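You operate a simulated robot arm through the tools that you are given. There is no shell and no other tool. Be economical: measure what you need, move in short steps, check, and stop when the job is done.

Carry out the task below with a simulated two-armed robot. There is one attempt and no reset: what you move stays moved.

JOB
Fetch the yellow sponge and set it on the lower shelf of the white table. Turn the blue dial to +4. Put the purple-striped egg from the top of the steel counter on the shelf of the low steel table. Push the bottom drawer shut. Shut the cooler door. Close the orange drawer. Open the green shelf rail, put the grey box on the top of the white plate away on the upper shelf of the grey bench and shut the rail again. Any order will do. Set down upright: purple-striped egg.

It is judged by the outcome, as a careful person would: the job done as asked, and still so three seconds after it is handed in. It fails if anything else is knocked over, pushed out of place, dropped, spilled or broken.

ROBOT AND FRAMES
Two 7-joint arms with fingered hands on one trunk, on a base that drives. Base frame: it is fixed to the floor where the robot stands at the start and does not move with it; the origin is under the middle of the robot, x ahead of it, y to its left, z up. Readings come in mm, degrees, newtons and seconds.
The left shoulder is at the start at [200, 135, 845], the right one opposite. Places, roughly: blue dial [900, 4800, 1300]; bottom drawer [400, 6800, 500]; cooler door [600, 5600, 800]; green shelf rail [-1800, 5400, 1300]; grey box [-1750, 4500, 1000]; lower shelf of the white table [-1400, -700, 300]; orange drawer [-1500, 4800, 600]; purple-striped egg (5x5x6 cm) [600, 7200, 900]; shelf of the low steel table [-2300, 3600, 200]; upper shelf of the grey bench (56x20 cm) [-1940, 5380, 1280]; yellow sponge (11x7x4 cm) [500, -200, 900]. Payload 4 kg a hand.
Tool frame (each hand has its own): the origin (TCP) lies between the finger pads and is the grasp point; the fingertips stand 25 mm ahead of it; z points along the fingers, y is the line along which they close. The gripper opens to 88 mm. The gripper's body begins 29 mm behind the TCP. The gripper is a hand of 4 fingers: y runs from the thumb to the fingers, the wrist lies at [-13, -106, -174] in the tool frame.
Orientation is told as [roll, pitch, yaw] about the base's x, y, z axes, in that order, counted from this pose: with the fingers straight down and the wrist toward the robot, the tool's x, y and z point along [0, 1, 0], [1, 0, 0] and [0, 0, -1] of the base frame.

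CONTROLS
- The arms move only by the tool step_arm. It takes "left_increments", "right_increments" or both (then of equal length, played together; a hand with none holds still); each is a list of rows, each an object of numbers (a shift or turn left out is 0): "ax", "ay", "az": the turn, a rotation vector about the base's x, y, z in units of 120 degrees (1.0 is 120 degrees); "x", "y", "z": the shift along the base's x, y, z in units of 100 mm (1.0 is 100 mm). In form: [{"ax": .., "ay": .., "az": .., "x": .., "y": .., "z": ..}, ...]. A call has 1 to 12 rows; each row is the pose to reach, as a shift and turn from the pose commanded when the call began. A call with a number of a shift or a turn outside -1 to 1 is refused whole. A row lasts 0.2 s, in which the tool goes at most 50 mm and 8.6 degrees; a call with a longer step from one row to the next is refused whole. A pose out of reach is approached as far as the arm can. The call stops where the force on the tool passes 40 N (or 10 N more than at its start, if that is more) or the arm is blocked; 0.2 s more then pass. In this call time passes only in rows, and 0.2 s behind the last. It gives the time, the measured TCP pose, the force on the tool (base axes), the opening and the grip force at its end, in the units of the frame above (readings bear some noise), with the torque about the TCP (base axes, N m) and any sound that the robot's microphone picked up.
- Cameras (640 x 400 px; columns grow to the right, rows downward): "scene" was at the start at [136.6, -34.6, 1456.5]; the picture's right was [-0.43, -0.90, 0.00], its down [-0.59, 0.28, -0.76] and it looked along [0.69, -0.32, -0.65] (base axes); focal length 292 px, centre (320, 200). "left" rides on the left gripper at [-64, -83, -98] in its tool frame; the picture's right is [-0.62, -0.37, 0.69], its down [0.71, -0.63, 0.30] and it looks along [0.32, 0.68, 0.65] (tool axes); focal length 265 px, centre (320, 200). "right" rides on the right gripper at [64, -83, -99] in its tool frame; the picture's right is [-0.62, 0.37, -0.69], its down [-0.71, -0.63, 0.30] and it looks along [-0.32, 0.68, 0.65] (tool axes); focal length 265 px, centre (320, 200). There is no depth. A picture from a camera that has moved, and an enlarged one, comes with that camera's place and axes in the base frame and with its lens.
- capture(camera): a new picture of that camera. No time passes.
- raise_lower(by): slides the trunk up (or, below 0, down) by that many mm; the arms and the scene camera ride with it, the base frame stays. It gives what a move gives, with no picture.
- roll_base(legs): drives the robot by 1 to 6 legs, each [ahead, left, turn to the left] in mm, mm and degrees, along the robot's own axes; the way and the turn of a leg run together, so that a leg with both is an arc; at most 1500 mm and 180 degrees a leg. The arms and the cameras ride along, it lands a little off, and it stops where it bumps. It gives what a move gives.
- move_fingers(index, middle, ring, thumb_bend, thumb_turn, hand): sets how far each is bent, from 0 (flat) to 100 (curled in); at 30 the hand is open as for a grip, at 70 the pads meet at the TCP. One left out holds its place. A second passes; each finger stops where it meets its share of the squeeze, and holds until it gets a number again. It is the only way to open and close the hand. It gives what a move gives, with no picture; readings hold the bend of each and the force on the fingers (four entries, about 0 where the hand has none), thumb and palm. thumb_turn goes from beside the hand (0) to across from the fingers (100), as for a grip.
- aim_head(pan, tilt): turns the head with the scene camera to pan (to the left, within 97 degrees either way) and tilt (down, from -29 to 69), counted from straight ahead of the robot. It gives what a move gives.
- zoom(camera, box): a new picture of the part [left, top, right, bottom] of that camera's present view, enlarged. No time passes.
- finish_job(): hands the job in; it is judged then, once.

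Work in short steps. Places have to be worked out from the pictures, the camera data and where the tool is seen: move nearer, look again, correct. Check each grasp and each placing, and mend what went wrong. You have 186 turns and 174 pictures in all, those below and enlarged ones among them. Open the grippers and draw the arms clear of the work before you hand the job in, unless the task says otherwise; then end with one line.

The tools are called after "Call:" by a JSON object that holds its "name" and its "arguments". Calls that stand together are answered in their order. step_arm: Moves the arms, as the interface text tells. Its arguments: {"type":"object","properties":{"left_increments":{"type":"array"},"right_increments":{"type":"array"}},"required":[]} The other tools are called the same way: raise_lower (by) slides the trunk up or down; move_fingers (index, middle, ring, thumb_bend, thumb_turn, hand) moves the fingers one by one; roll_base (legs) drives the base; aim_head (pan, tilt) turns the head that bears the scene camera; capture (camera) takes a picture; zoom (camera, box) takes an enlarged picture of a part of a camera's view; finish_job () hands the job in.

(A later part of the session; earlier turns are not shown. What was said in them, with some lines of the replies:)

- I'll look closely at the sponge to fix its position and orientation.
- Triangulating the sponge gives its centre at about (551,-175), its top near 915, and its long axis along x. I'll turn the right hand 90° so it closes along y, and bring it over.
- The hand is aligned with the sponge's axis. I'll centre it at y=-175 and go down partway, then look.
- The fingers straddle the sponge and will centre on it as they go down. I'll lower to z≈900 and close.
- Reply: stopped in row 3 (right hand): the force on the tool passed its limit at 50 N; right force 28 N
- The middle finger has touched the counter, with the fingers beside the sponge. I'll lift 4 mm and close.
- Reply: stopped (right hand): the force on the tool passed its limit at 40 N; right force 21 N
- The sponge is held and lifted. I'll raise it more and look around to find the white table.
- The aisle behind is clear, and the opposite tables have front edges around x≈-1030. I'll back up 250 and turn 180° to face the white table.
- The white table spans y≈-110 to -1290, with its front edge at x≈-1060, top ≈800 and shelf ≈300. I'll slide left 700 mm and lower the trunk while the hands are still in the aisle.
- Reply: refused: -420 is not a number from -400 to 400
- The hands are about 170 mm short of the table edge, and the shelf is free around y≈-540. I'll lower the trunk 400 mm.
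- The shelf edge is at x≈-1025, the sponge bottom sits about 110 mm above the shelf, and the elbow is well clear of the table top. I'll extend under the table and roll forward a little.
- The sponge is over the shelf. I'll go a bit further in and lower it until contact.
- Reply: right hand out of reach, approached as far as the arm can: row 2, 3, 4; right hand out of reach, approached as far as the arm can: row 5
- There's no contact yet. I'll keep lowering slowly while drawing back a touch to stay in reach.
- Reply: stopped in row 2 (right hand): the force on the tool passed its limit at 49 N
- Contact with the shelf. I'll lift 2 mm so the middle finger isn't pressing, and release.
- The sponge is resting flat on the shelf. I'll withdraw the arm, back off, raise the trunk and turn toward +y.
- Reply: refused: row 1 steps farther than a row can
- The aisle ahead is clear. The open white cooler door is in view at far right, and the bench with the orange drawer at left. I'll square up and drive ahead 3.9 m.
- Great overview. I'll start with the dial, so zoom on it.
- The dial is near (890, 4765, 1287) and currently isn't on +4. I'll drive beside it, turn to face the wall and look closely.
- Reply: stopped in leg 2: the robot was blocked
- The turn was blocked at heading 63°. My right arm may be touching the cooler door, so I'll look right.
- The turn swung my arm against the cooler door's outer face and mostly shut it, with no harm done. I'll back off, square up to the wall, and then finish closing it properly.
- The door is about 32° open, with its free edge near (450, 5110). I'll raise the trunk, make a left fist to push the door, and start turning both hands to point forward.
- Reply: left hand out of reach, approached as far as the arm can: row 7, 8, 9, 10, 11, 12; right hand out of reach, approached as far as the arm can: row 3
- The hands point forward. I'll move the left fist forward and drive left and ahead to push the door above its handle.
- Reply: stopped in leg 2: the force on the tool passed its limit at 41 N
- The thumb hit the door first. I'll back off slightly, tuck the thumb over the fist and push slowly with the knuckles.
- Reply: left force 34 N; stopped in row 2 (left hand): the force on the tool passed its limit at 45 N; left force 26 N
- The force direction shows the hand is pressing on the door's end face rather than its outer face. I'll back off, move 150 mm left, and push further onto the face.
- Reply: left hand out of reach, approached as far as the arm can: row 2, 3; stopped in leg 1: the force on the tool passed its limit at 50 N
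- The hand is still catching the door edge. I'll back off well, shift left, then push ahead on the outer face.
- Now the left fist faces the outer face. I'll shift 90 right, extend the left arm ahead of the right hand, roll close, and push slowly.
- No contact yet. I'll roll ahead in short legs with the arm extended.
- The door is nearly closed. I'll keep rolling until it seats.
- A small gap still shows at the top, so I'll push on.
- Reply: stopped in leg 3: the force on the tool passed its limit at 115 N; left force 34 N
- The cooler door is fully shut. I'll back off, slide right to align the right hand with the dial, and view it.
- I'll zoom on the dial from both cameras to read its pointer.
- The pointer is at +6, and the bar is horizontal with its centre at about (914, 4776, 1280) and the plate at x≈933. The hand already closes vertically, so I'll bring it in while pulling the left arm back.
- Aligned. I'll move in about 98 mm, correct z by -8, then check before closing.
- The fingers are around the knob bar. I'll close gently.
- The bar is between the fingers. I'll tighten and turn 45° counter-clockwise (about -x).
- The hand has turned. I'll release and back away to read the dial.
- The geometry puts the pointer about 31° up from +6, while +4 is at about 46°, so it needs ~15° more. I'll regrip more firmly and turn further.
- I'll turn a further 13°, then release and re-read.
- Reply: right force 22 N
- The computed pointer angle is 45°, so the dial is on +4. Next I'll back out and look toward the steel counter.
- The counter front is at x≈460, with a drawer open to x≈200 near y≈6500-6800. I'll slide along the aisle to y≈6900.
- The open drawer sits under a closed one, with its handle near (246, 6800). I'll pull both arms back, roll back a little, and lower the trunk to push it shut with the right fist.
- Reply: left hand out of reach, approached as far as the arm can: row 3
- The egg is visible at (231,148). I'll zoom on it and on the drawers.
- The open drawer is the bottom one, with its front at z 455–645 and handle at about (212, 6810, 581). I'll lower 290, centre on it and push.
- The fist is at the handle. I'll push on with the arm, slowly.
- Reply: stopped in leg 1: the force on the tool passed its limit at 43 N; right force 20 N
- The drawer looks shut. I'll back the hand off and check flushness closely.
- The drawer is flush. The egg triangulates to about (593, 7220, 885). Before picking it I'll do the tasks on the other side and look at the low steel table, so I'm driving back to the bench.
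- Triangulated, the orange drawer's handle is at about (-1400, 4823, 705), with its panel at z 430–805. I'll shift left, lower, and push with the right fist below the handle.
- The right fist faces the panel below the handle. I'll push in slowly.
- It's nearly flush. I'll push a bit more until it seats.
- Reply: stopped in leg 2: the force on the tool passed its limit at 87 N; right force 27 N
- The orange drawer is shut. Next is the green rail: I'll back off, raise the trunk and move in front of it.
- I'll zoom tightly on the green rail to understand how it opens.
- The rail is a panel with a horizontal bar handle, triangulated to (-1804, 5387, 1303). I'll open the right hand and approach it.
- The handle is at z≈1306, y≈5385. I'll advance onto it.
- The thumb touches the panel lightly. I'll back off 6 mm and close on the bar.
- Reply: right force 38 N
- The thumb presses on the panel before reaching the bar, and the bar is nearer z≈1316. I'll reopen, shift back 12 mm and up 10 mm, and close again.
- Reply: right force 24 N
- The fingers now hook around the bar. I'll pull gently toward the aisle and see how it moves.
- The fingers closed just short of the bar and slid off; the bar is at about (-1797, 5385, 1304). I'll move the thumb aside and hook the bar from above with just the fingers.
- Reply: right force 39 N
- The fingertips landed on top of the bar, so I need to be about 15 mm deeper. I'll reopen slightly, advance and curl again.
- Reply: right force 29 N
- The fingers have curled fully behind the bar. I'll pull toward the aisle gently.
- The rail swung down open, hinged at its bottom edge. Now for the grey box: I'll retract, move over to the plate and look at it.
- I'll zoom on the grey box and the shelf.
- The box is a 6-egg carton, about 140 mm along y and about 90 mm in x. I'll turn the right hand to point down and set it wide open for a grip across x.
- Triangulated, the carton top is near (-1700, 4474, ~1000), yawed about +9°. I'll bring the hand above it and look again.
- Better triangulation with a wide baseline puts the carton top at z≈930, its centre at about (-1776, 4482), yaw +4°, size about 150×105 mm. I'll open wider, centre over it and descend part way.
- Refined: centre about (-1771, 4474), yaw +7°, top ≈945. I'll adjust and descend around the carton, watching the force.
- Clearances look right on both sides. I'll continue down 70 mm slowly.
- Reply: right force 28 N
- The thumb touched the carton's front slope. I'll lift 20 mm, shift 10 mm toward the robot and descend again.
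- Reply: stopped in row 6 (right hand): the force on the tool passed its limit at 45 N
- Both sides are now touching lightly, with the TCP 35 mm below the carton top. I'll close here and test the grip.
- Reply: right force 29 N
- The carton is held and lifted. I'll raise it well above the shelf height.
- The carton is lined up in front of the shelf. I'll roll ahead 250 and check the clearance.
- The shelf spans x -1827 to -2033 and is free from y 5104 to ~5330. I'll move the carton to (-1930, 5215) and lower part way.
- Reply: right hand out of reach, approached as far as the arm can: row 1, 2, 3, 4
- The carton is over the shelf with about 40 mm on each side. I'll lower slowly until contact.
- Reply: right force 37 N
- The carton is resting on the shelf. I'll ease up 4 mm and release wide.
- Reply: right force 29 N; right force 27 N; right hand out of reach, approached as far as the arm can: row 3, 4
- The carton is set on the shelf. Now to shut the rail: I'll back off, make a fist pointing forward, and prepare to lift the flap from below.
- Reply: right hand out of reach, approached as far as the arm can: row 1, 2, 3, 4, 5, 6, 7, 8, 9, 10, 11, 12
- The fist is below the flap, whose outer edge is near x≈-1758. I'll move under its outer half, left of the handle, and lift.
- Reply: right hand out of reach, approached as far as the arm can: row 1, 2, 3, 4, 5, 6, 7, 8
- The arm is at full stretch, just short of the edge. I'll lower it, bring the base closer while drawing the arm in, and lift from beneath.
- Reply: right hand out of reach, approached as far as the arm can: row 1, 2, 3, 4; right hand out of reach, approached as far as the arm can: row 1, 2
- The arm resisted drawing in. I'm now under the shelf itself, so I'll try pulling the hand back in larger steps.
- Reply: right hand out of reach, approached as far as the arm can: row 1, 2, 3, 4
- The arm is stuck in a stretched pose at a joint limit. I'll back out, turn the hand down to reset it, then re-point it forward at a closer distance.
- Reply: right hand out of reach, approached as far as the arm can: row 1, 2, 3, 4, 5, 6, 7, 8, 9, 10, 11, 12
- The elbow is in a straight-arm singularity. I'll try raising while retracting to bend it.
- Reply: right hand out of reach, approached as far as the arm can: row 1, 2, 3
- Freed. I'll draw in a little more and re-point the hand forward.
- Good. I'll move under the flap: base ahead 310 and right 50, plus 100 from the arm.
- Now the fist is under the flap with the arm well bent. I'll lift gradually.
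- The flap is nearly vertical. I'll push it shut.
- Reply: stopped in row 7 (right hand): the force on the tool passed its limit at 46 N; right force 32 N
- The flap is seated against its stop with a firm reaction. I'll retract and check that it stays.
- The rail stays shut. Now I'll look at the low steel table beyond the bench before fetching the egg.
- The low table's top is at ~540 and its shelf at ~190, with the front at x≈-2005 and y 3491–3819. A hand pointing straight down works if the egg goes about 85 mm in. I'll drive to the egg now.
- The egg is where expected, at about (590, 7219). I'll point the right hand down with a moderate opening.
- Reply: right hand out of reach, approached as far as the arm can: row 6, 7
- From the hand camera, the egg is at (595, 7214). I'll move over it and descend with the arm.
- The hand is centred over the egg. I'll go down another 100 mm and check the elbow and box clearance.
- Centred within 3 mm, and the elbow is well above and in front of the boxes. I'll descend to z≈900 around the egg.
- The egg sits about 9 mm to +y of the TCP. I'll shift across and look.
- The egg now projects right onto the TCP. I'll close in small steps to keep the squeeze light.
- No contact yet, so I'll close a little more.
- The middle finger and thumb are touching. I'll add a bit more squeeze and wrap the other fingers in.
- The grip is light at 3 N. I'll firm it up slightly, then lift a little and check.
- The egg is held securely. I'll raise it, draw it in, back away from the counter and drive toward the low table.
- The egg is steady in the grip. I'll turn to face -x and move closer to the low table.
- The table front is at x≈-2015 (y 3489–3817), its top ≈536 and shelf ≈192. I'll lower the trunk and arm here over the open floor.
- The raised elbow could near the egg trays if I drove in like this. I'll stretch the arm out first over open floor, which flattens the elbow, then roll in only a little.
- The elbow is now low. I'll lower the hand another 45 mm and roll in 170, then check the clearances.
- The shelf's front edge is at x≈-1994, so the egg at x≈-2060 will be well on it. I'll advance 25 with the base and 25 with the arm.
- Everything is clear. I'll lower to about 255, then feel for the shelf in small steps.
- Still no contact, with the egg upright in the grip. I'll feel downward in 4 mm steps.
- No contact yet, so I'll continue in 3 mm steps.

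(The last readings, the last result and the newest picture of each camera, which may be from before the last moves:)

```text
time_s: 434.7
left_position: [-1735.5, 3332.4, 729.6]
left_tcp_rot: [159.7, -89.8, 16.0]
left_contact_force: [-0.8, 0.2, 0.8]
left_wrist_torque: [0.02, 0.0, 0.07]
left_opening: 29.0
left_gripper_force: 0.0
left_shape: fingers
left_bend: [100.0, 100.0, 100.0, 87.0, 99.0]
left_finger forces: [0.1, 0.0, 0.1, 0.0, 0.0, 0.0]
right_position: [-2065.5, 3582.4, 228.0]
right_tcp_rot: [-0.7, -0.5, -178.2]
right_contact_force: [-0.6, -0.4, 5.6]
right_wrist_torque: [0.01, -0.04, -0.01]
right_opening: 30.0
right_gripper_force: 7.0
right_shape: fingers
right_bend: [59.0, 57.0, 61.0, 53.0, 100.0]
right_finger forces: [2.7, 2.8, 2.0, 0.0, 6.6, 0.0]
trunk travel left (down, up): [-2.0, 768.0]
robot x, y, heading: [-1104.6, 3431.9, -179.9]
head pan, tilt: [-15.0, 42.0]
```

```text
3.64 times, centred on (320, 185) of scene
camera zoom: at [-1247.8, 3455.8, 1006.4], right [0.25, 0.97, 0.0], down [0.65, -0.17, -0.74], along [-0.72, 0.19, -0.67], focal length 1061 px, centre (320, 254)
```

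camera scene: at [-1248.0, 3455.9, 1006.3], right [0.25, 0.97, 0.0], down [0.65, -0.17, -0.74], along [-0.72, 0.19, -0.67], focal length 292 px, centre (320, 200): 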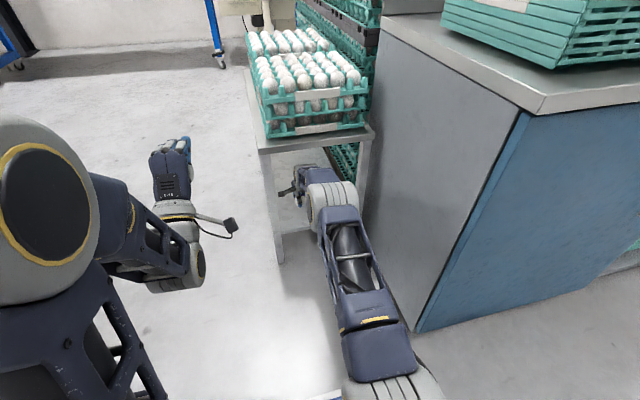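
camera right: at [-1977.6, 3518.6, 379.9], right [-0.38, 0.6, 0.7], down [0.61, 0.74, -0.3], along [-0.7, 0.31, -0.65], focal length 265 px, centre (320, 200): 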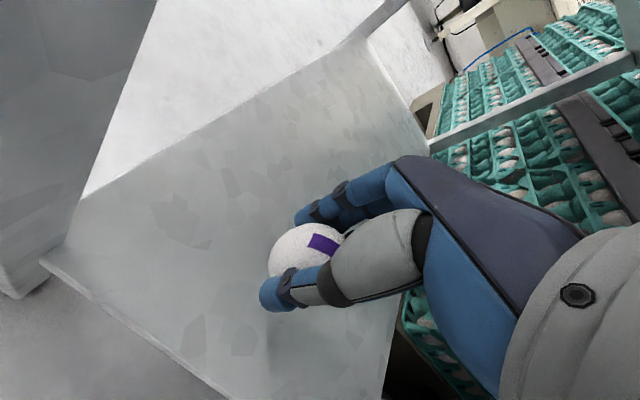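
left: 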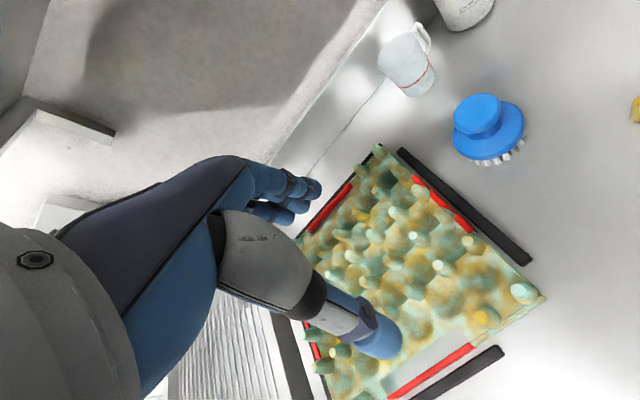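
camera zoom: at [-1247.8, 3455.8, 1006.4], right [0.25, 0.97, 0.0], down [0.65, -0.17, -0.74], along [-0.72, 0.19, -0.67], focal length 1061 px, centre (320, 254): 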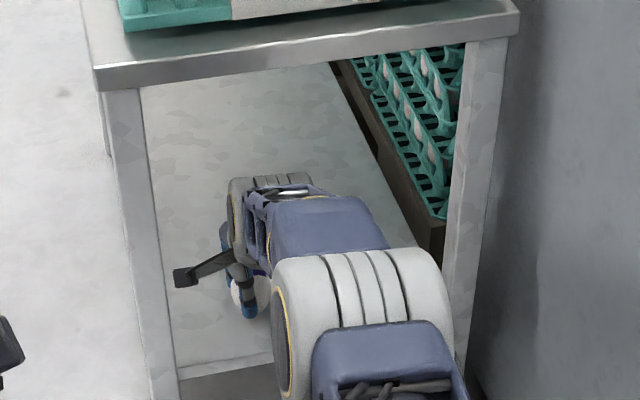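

Contact: 5.6 N upward, so the egg is standing on the shelf. I'll ease up 1 mm and release gradually.

Call:
{"name": "step_arm", "arguments": {"right_increments": [{"z": 0.015}]}}

Call:
{"name": "move_fingers", "arguments": {"hand": "right", "index": 55, "middle": 55, "ring": 56, "thumb_bend": 53}}

Call:
{"name": "move_fingers", "arguments": {"hand": "right", "index": 50, "middle": 50, "ring": 50, "thumb_bend": 49}}

Call:
{"name": "zoom", "arguments": {"camera": "right", "box": [160, 160, 400, 340]}}

```text
time_s: 435.1
left_position: [-1736.4, 3331.9, 728.7]
left_tcp_rot: [159.4, -89.8, 16.1]
left_contact_force: [0.3, -0.2, -0.4]
left_wrist_torque: [0.01, 0.01, 0.0]
left_opening: 28.9
left_gripper_force: 0.1
left_shape: fingers
left_bend: [100.0, 100.0, 100.0, 87.0, 99.0]
left_finger forces: [0.0, 0.1, 0.1, 0.0, 0.1, 0.0]
right_position: [-2064.7, 3580.9, 228.4]
right_tcp_rot: [-0.7, -0.4, -178.2]
right_contact_force: [-0.4, -0.1, 4.8]
right_wrist_torque: [0.04, 0.01, -0.02]
right_opening: 30.0
right_gripper_force: 7.4
right_shape: fingers
right_bend: [59.0, 56.0, 61.0, 53.0, 100.0]
right_finger forces: [2.7, 2.9, 2.2, 0.0, 6.6, 0.1]
trunk travel left (down, up): [-2.0, 768.0]
robot x, y, heading: [-1107.6, 3433.4, -179.7]
head pan, tilt: [-15.0, 42.0]
```

```text
time_s: 436.1
left_position: [-1735.5, 3331.2, 727.2]
left_tcp_rot: [158.8, -89.8, 16.6]
left_contact_force: [0.8, -0.2, -0.3]
left_wrist_torque: [-0.02, 0.0, 0.0]
left_opening: 28.8
left_gripper_force: 0.0
left_shape: fingers
left_bend: [100.0, 100.0, 100.0, 87.0, 99.0]
left_finger forces: [0.1, 0.0, 0.0, 0.0, 0.1, 0.0]
right_position: [-2065.0, 3582.2, 228.4]
right_tcp_rot: [-0.7, -0.3, -178.2]
right_contact_force: [0.0, -0.5, -0.1]
right_wrist_torque: [-0.02, 0.0, 0.04]
right_opening: 34.3
right_gripper_force: 1.5
right_shape: fingers
right_bend: [55.0, 54.0, 56.0, 52.0, 100.0]
right_finger forces: [0.1, 1.1, 0.1, 0.0, 1.0, 0.1]
trunk travel left (down, up): [-2.0, 768.0]
robot x, y, heading: [-1105.2, 3435.3, -179.7]
head pan, tilt: [-15.0, 42.0]
```

```text
time_s: 437.1
left_position: [-1737.3, 3332.1, 727.9]
left_tcp_rot: [158.6, -89.8, 16.9]
left_contact_force: [0.0, 0.3, -1.1]
left_wrist_torque: [0.02, 0.01, 0.02]
left_opening: 28.8
left_gripper_force: 0.1
left_shape: fingers
left_bend: [100.0, 100.0, 100.0, 87.0, 99.0]
left_finger forces: [0.1, 0.0, 0.0, 0.1, 0.1, 0.0]
right_position: [-2063.7, 3581.3, 229.1]
right_tcp_rot: [-0.7, -0.3, -178.2]
right_contact_force: [-0.1, 0.5, -1.0]
right_wrist_torque: [0.01, 0.02, -0.02]
right_opening: 41.8
right_gripper_force: 0.0
right_shape: fingers
right_bend: [50.0, 50.0, 50.0, 49.0, 100.0]
right_finger forces: [0.0, 0.1, 0.0, 0.1, 0.1, 0.0]
trunk travel left (down, up): [-2.0, 768.0]
robot x, y, heading: [-1109.8, 3433.0, -179.5]
head pan, tilt: [-15.0, 42.0]
```

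```text
2.22 times, centred on (280, 250) of right
camera zoom: at [-1978.0, 3518.6, 326.2], right [-0.38, 0.6, 0.7], down [0.61, 0.74, -0.3], along [-0.7, 0.31, -0.65], focal length 590 px, centre (409, 89)
```

zoom: 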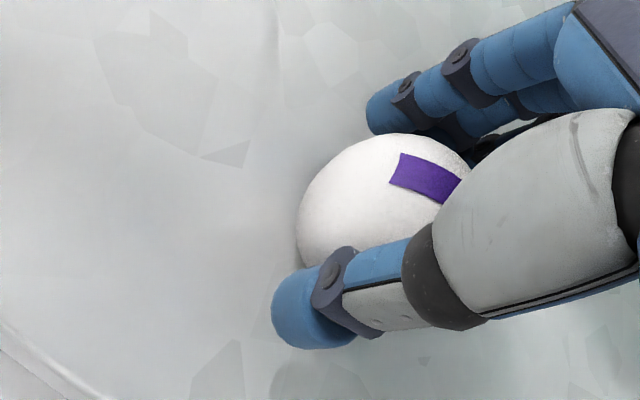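

The egg stands free and upright. I'll open wide, lift straight up 85 mm and back out.

Call:
{"name": "move_fingers", "arguments": {"hand": "right", "index": 30, "middle": 30, "ring": 30, "thumb_bend": 26}}

Call:
{"name": "step_arm", "arguments": {"right_increments": [{"z": 0.1}, {"z": 0.25}, {"z": 0.4}, {"z": 0.55}, {"z": 0.7}, {"z": 0.85}]}}

Call:
{"name": "capture", "arguments": {"camera": "right"}}

```text
time_s: 438.1
left_position: [-1737.3, 3331.2, 728.1]
left_tcp_rot: [159.1, -89.8, 16.4]
left_contact_force: [1.1, -1.1, -0.4]
left_wrist_torque: [-0.01, 0.01, -0.05]
left_opening: 28.7
left_gripper_force: 0.1
left_shape: fingers
left_bend: [100.0, 100.0, 100.0, 87.0, 99.0]
left_finger forces: [0.1, 0.0, 0.1, 0.0, 0.0, 0.0]
right_position: [-2065.6, 3582.3, 228.8]
right_tcp_rot: [-0.8, -0.3, -178.2]
right_contact_force: [-0.7, 0.5, 0.5]
right_wrist_torque: [0.01, -0.02, 0.0]
right_opening: 87.4
right_gripper_force: 0.0
right_shape: fingers
right_bend: [30.0, 30.0, 30.0, 26.0, 97.0]
right_finger forces: [0.0, 0.0, 0.0, 0.0, 0.0, 0.0]
trunk travel left (down, up): [-2.0, 768.0]
robot x, y, heading: [-1108.4, 3431.5, -179.2]
head pan, tilt: [-15.0, 42.0]
```

```text
time_s: 439.5
left_position: [-1736.5, 3331.7, 727.9]
left_tcp_rot: [158.8, -89.8, 16.7]
left_contact_force: [-0.7, 0.1, -0.3]
left_wrist_torque: [0.03, -0.02, 0.01]
left_opening: 29.0
left_gripper_force: 0.1
left_shape: fingers
left_bend: [100.0, 100.0, 100.0, 87.0, 99.0]
left_finger forces: [0.0, 0.1, 0.1, 0.0, 0.0, 0.0]
right_position: [-2065.1, 3581.6, 313.9]
right_tcp_rot: [-0.8, -0.3, -178.2]
right_contact_force: [0.1, -0.4, -0.3]
right_wrist_torque: [0.03, 0.02, 0.01]
right_opening: 87.4
right_gripper_force: 0.2
right_shape: fingers
right_bend: [30.0, 30.0, 30.0, 26.0, 97.0]
right_finger forces: [0.0, 0.0, 0.0, 0.0, 0.1, 0.0]
trunk travel left (down, up): [-2.0, 768.0]
robot x, y, heading: [-1106.2, 3435.0, -179.4]
head pan, tilt: [-15.0, 42.0]
```

```text
22 pictures are left
camera right: at [-1977.6, 3519.4, 411.6], right [-0.38, 0.6, 0.7], down [0.61, 0.74, -0.3], along [-0.7, 0.31, -0.65], focal length 265 px, centre (320, 200)
```

right: 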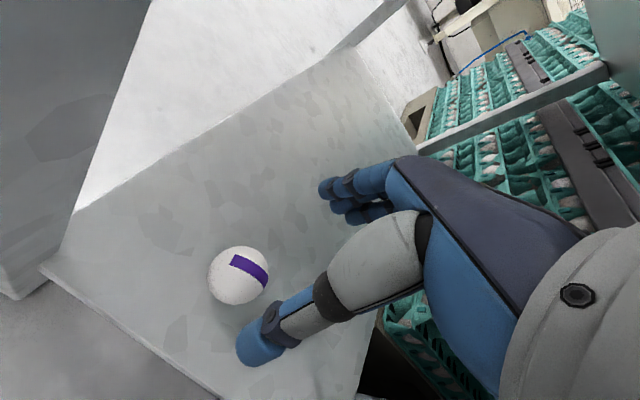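

The egg stands upright on the shelf. The fingertips clear it by about 30 mm, so I'll back straight out.

Call:
{"name": "roll_base", "arguments": {"legs": [[-450, 0, 0]]}}

Call:
{"name": "aim_head", "arguments": {"pan": -5, "tilt": 30}}

Call:
{"name": "zoom", "arguments": {"camera": "scene", "box": [260, 100, 460, 260]}}

```text
time_s: 442.2
left_position: [-1288.8, 3334.3, 729.1]
left_tcp_rot: [159.0, -89.8, 16.6]
left_contact_force: [0.7, -0.1, 0.7]
left_wrist_torque: [0.03, 0.0, 0.0]
left_opening: 28.6
left_gripper_force: 0.0
left_shape: fingers
left_bend: [100.0, 100.0, 100.0, 87.0, 99.0]
left_finger forces: [0.0, 0.0, 0.1, 0.1, 0.0, 0.0]
right_position: [-1619.4, 3584.0, 313.5]
right_tcp_rot: [-0.7, -0.3, -178.2]
right_contact_force: [0.0, -0.2, 0.9]
right_wrist_torque: [0.0, 0.01, -0.01]
right_opening: 87.0
right_gripper_force: 0.1
right_shape: fingers
right_bend: [30.0, 30.0, 30.0, 26.0, 97.0]
right_finger forces: [0.0, 0.0, 0.1, 0.1, 0.0, 0.0]
trunk travel left (down, up): [-2.0, 768.0]
robot x, y, heading: [-656.8, 3435.2, -179.5]
head pan, tilt: [-15.0, 42.0]
```

```text
time_s: 443.0
left_position: [-1289.2, 3334.3, 728.6]
left_tcp_rot: [159.7, -89.8, 16.0]
left_contact_force: [0.4, -0.4, -0.3]
left_wrist_torque: [0.02, -0.02, 0.01]
left_opening: 28.7
left_gripper_force: 0.1
left_shape: fingers
left_bend: [100.0, 100.0, 100.0, 87.0, 99.0]
left_finger forces: [0.1, 0.0, 0.0, 0.1, 0.1, 0.0]
right_position: [-1618.0, 3583.8, 314.5]
right_tcp_rot: [-0.7, -0.3, -178.0]
right_contact_force: [-0.6, 0.5, -0.4]
right_wrist_torque: [-0.01, 0.0, 0.0]
right_opening: 87.1
right_gripper_force: 0.1
right_shape: fingers
right_bend: [30.0, 30.0, 30.0, 26.0, 97.0]
right_finger forces: [0.0, 0.0, 0.0, 0.1, 0.1, 0.1]
trunk travel left (down, up): [-2.0, 768.0]
robot x, y, heading: [-660.4, 3438.4, -179.4]
head pan, tilt: [-5.0, 30.0]
```

```text
2.50 times, centred on (360, 180) of scene
camera zoom: at [-810.4, 3445.5, 1024.5], right [0.08, 1.0, 0.0], down [0.5, -0.04, -0.87], along [-0.86, 0.07, -0.5], focal length 730 px, centre (220, 250)
```

zoom: 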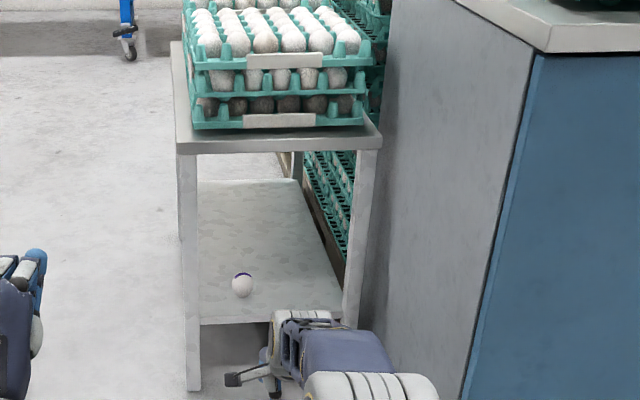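

The egg is upright on the shelf and nothing is disturbed. I'll draw the arms in, open both hands, and do a final check on the cooler, the dial and the drawers.

Call:
{"name": "step_arm", "arguments": {"right_increments": [{"x": 0.3, "z": 0.3}, {"x": 0.6, "z": 0.6}, {"x": 0.9, "z": 0.9}, {"x": 1.0, "z": 1.0}]}}

Call:
{"name": "step_arm", "arguments": {"right_increments": [{"x": 0.3, "z": 0.3}, {"x": 0.6, "z": 0.6}, {"x": 0.9, "z": 0.9}, {"x": 1.0, "z": 1.0}]}}

Call:
{"name": "move_fingers", "arguments": {"hand": "left", "index": 30, "middle": 30, "ring": 30, "thumb_bend": 30, "thumb_turn": 98}}

Call:
{"name": "raise_lower", "arguments": {"by": 400}}

Call:
{"name": "roll_base", "arguments": {"legs": [[-300, 0, 0], [0, 0, -90]]}}

Call:
{"name": "aim_head", "arguments": {"pan": -30, "tilt": 12}}

Call:
{"name": "capture", "arguments": {"camera": "scene"}}

Call:
{"name": "aim_head", "arguments": {"pan": 40, "tilt": 15}}

Call:
{"name": "capture", "arguments": {"camera": "scene"}}

```text
time_s: 444.0
left_position: [-1288.0, 3333.7, 729.3]
left_tcp_rot: [160.0, -89.9, 15.6]
left_contact_force: [0.0, -0.4, -0.9]
left_wrist_torque: [0.02, 0.02, -0.01]
left_opening: 28.7
left_gripper_force: 0.1
left_shape: fingers
left_bend: [100.0, 100.0, 100.0, 87.0, 99.0]
left_finger forces: [0.0, 0.0, 0.1, 0.1, 0.0, 0.0]
right_position: [-1518.7, 3584.2, 415.3]
right_tcp_rot: [-0.7, -0.3, -178.0]
right_contact_force: [0.8, 0.7, -0.6]
right_wrist_torque: [-0.03, -0.02, 0.01]
right_opening: 87.3
right_gripper_force: 0.0
right_shape: fingers
right_bend: [30.0, 30.0, 30.0, 26.0, 97.0]
right_finger forces: [0.0, 0.0, 0.0, 0.0, 0.0, 0.0]
trunk travel left (down, up): [-2.0, 768.0]
robot x, y, heading: [-662.1, 3433.8, -179.4]
head pan, tilt: [-5.0, 30.0]
```

```text
time_s: 445.0
left_position: [-1289.2, 3333.4, 728.3]
left_tcp_rot: [160.0, -89.8, 15.7]
left_contact_force: [0.0, 0.5, 0.3]
left_wrist_torque: [0.01, 0.0, 0.02]
left_opening: 29.1
left_gripper_force: 0.1
left_shape: fingers
left_bend: [100.0, 100.0, 100.0, 87.0, 99.0]
left_finger forces: [0.0, 0.1, 0.0, 0.0, 0.0, 0.0]
right_position: [-1416.6, 3583.8, 513.1]
right_tcp_rot: [-0.7, -0.2, -178.1]
right_contact_force: [0.0, 0.9, 0.2]
right_wrist_torque: [0.0, 0.0, -0.01]
right_opening: 87.2
right_gripper_force: 0.1
right_shape: fingers
right_bend: [30.0, 30.0, 30.0, 26.0, 97.0]
right_finger forces: [0.1, 0.0, 0.0, 0.0, 0.0, 0.0]
trunk travel left (down, up): [-2.0, 768.0]
robot x, y, heading: [-659.9, 3435.5, -179.6]
head pan, tilt: [-5.0, 30.0]
```

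```text
time_s: 446.0
left_position: [-1288.6, 3333.6, 728.5]
left_tcp_rot: [159.7, -89.7, 15.9]
left_contact_force: [0.5, 0.0, 0.2]
left_wrist_torque: [0.0, -0.02, -0.01]
left_opening: 84.4
left_gripper_force: 0.0
left_shape: fingers
left_bend: [30.0, 30.0, 30.0, 30.0, 96.0]
left_finger forces: [0.0, 0.0, 0.1, 0.0, 0.0, 0.1]
right_position: [-1417.2, 3584.6, 512.8]
right_tcp_rot: [-0.6, -0.2, -178.1]
right_contact_force: [0.4, -0.5, 0.5]
right_wrist_torque: [0.05, -0.01, -0.02]
right_opening: 87.1
right_gripper_force: 0.1
right_shape: fingers
right_bend: [30.0, 30.0, 30.0, 26.0, 97.0]
right_finger forces: [0.1, 0.0, 0.1, 0.1, 0.0, 0.0]
trunk travel left (down, up): [-2.0, 768.0]
robot x, y, heading: [-662.1, 3434.6, -179.5]
head pan, tilt: [-5.0, 30.0]
```

```text
time_s: 449.8
left_position: [-1288.6, 3334.3, 1127.9]
left_tcp_rot: [159.9, -89.8, 15.7]
left_contact_force: [0.4, 0.6, 0.2]
left_wrist_torque: [-0.02, 0.0, 0.0]
left_opening: 84.5
left_gripper_force: 0.0
left_shape: fingers
left_bend: [30.0, 30.0, 30.0, 30.0, 96.0]
left_finger forces: [0.0, 0.1, 0.0, 0.0, 0.0, 0.1]
right_position: [-1417.2, 3584.5, 911.9]
right_tcp_rot: [-0.7, -0.3, -178.2]
right_contact_force: [-0.2, -0.5, 0.3]
right_wrist_torque: [-0.01, 0.03, 0.01]
right_opening: 87.2
right_gripper_force: 0.0
right_shape: fingers
right_bend: [30.0, 30.0, 30.0, 26.0, 97.0]
right_finger forces: [0.0, 0.0, 0.1, 0.1, 0.0, 0.0]
trunk travel left (down, up): [-402.0, 368.0]
robot x, y, heading: [-661.7, 3434.9, -179.6]
head pan, tilt: [-5.0, 30.0]
```

```text
time_s: 455.6
left_position: [-465.6, 4067.7, 1128.1]
left_tcp_rot: [159.3, -89.8, -73.5]
left_contact_force: [0.4, -0.1, 0.9]
left_wrist_torque: [-0.03, 0.0, -0.01]
left_opening: 84.6
left_gripper_force: 0.0
left_shape: fingers
left_bend: [30.0, 30.0, 30.0, 30.0, 96.0]
left_finger forces: [0.0, 0.1, 0.1, 0.1, 0.0, 0.0]
right_position: [-215.4, 4197.4, 911.6]
right_tcp_rot: [-0.6, -0.3, 92.0]
right_contact_force: [0.2, -0.4, -0.1]
right_wrist_torque: [0.01, -0.05, -0.02]
right_opening: 87.3
right_gripper_force: 0.1
right_shape: fingers
right_bend: [30.0, 30.0, 30.0, 26.0, 97.0]
right_finger forces: [0.0, 0.0, 0.0, 0.0, 0.1, 0.0]
trunk travel left (down, up): [-402.0, 368.0]
robot x, y, heading: [-359.4, 3439.9, 90.7]
head pan, tilt: [-5.0, 30.0]
```

```text
time_s: 456.5
left_position: [-465.0, 4066.7, 1128.7]
left_tcp_rot: [159.8, -89.8, -73.9]
left_contact_force: [-0.5, -0.1, -0.2]
left_wrist_torque: [0.02, 0.02, -0.03]
left_opening: 84.6
left_gripper_force: 0.0
left_shape: fingers
left_bend: [30.0, 30.0, 30.0, 30.0, 96.0]
left_finger forces: [0.1, 0.1, 0.0, 0.1, 0.0, 0.0]
right_position: [-214.8, 4196.5, 912.5]
right_tcp_rot: [-0.7, -0.3, 92.2]
right_contact_force: [-0.8, -0.4, -0.5]
right_wrist_torque: [-0.03, 0.0, 0.0]
right_opening: 87.3
right_gripper_force: 0.0
right_shape: fingers
right_bend: [30.0, 30.0, 30.0, 26.0, 97.0]
right_finger forces: [0.1, 0.0, 0.1, 0.1, 0.1, 0.0]
trunk travel left (down, up): [-402.0, 368.0]
robot x, y, heading: [-361.8, 3438.6, 90.5]
head pan, tilt: [-30.0, 12.0]
```

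```text
20 pictures are left
camera scene: at [-315.2, 3582.6, 1453.6], right [0.87, -0.49, 0.0], down [-0.1, -0.18, -0.98], along [0.48, 0.85, -0.21], focal length 292 px, centre (320, 200)
```

scene: 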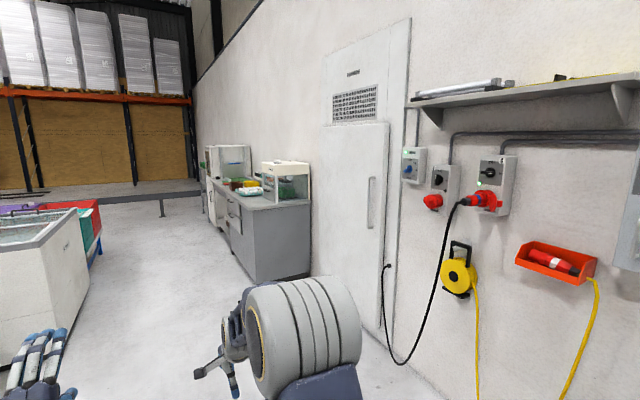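

```text
time_s: 457.9
left_position: [-466.7, 4068.3, 1128.5]
left_tcp_rot: [160.0, -89.9, -74.1]
left_contact_force: [-0.4, 0.5, 0.1]
left_wrist_torque: [0.01, 0.01, 0.0]
left_opening: 84.6
left_gripper_force: 0.1
left_shape: fingers
left_bend: [30.0, 30.0, 30.0, 30.0, 96.0]
left_finger forces: [0.1, 0.0, 0.0, 0.0, 0.0, 0.0]
right_position: [-214.3, 4197.7, 912.6]
right_tcp_rot: [-0.7, -0.2, 92.1]
right_contact_force: [0.4, -0.1, 0.5]
right_wrist_torque: [0.04, -0.01, 0.02]
right_opening: 87.0
right_gripper_force: 0.2
right_shape: fingers
right_bend: [30.0, 30.0, 30.0, 26.0, 97.0]
right_finger forces: [0.0, 0.1, 0.1, 0.0, 0.0, 0.0]
trunk travel left (down, up): [-402.0, 368.0]
robot x, y, heading: [-359.1, 3435.7, 90.7]
head pan, tilt: [40.0, 15.0]
```

```text
19 pictures are left
camera scene: at [-421.6, 3572.1, 1448.8], right [0.76, 0.65, 0.0], down [0.17, -0.2, -0.97], along [-0.63, 0.73, -0.26], focal length 292 px, centre (320, 200)
```

scene: 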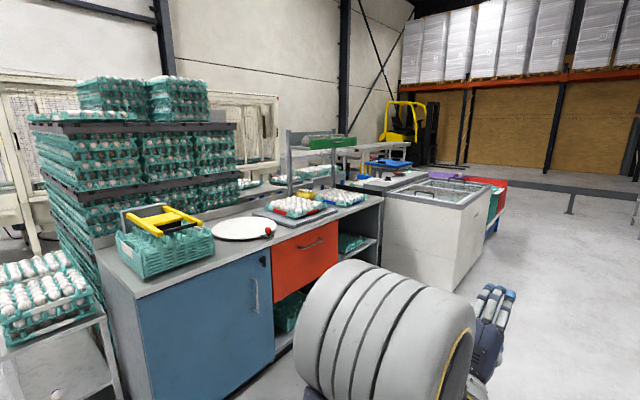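

Everything checks out: cooler, drawers and rail are shut, the dial is at +4, and the sponge, carton and egg are placed. Both hands are open and clear, so I'm handing the job in.

Call:
{"name": "finish_job", "arguments": {}}

```text
The job is handed in.
```

All seven tasks are done and the job is handed in; the judge's verdict isn't back yet. The purple-striped egg was standing upright on the low steel table's shelf when I last looked. While I was turning the robot, its right arm swung against the open cooler door and pushed it most of the way shut; I saw no damage and closed it fully afterwards.
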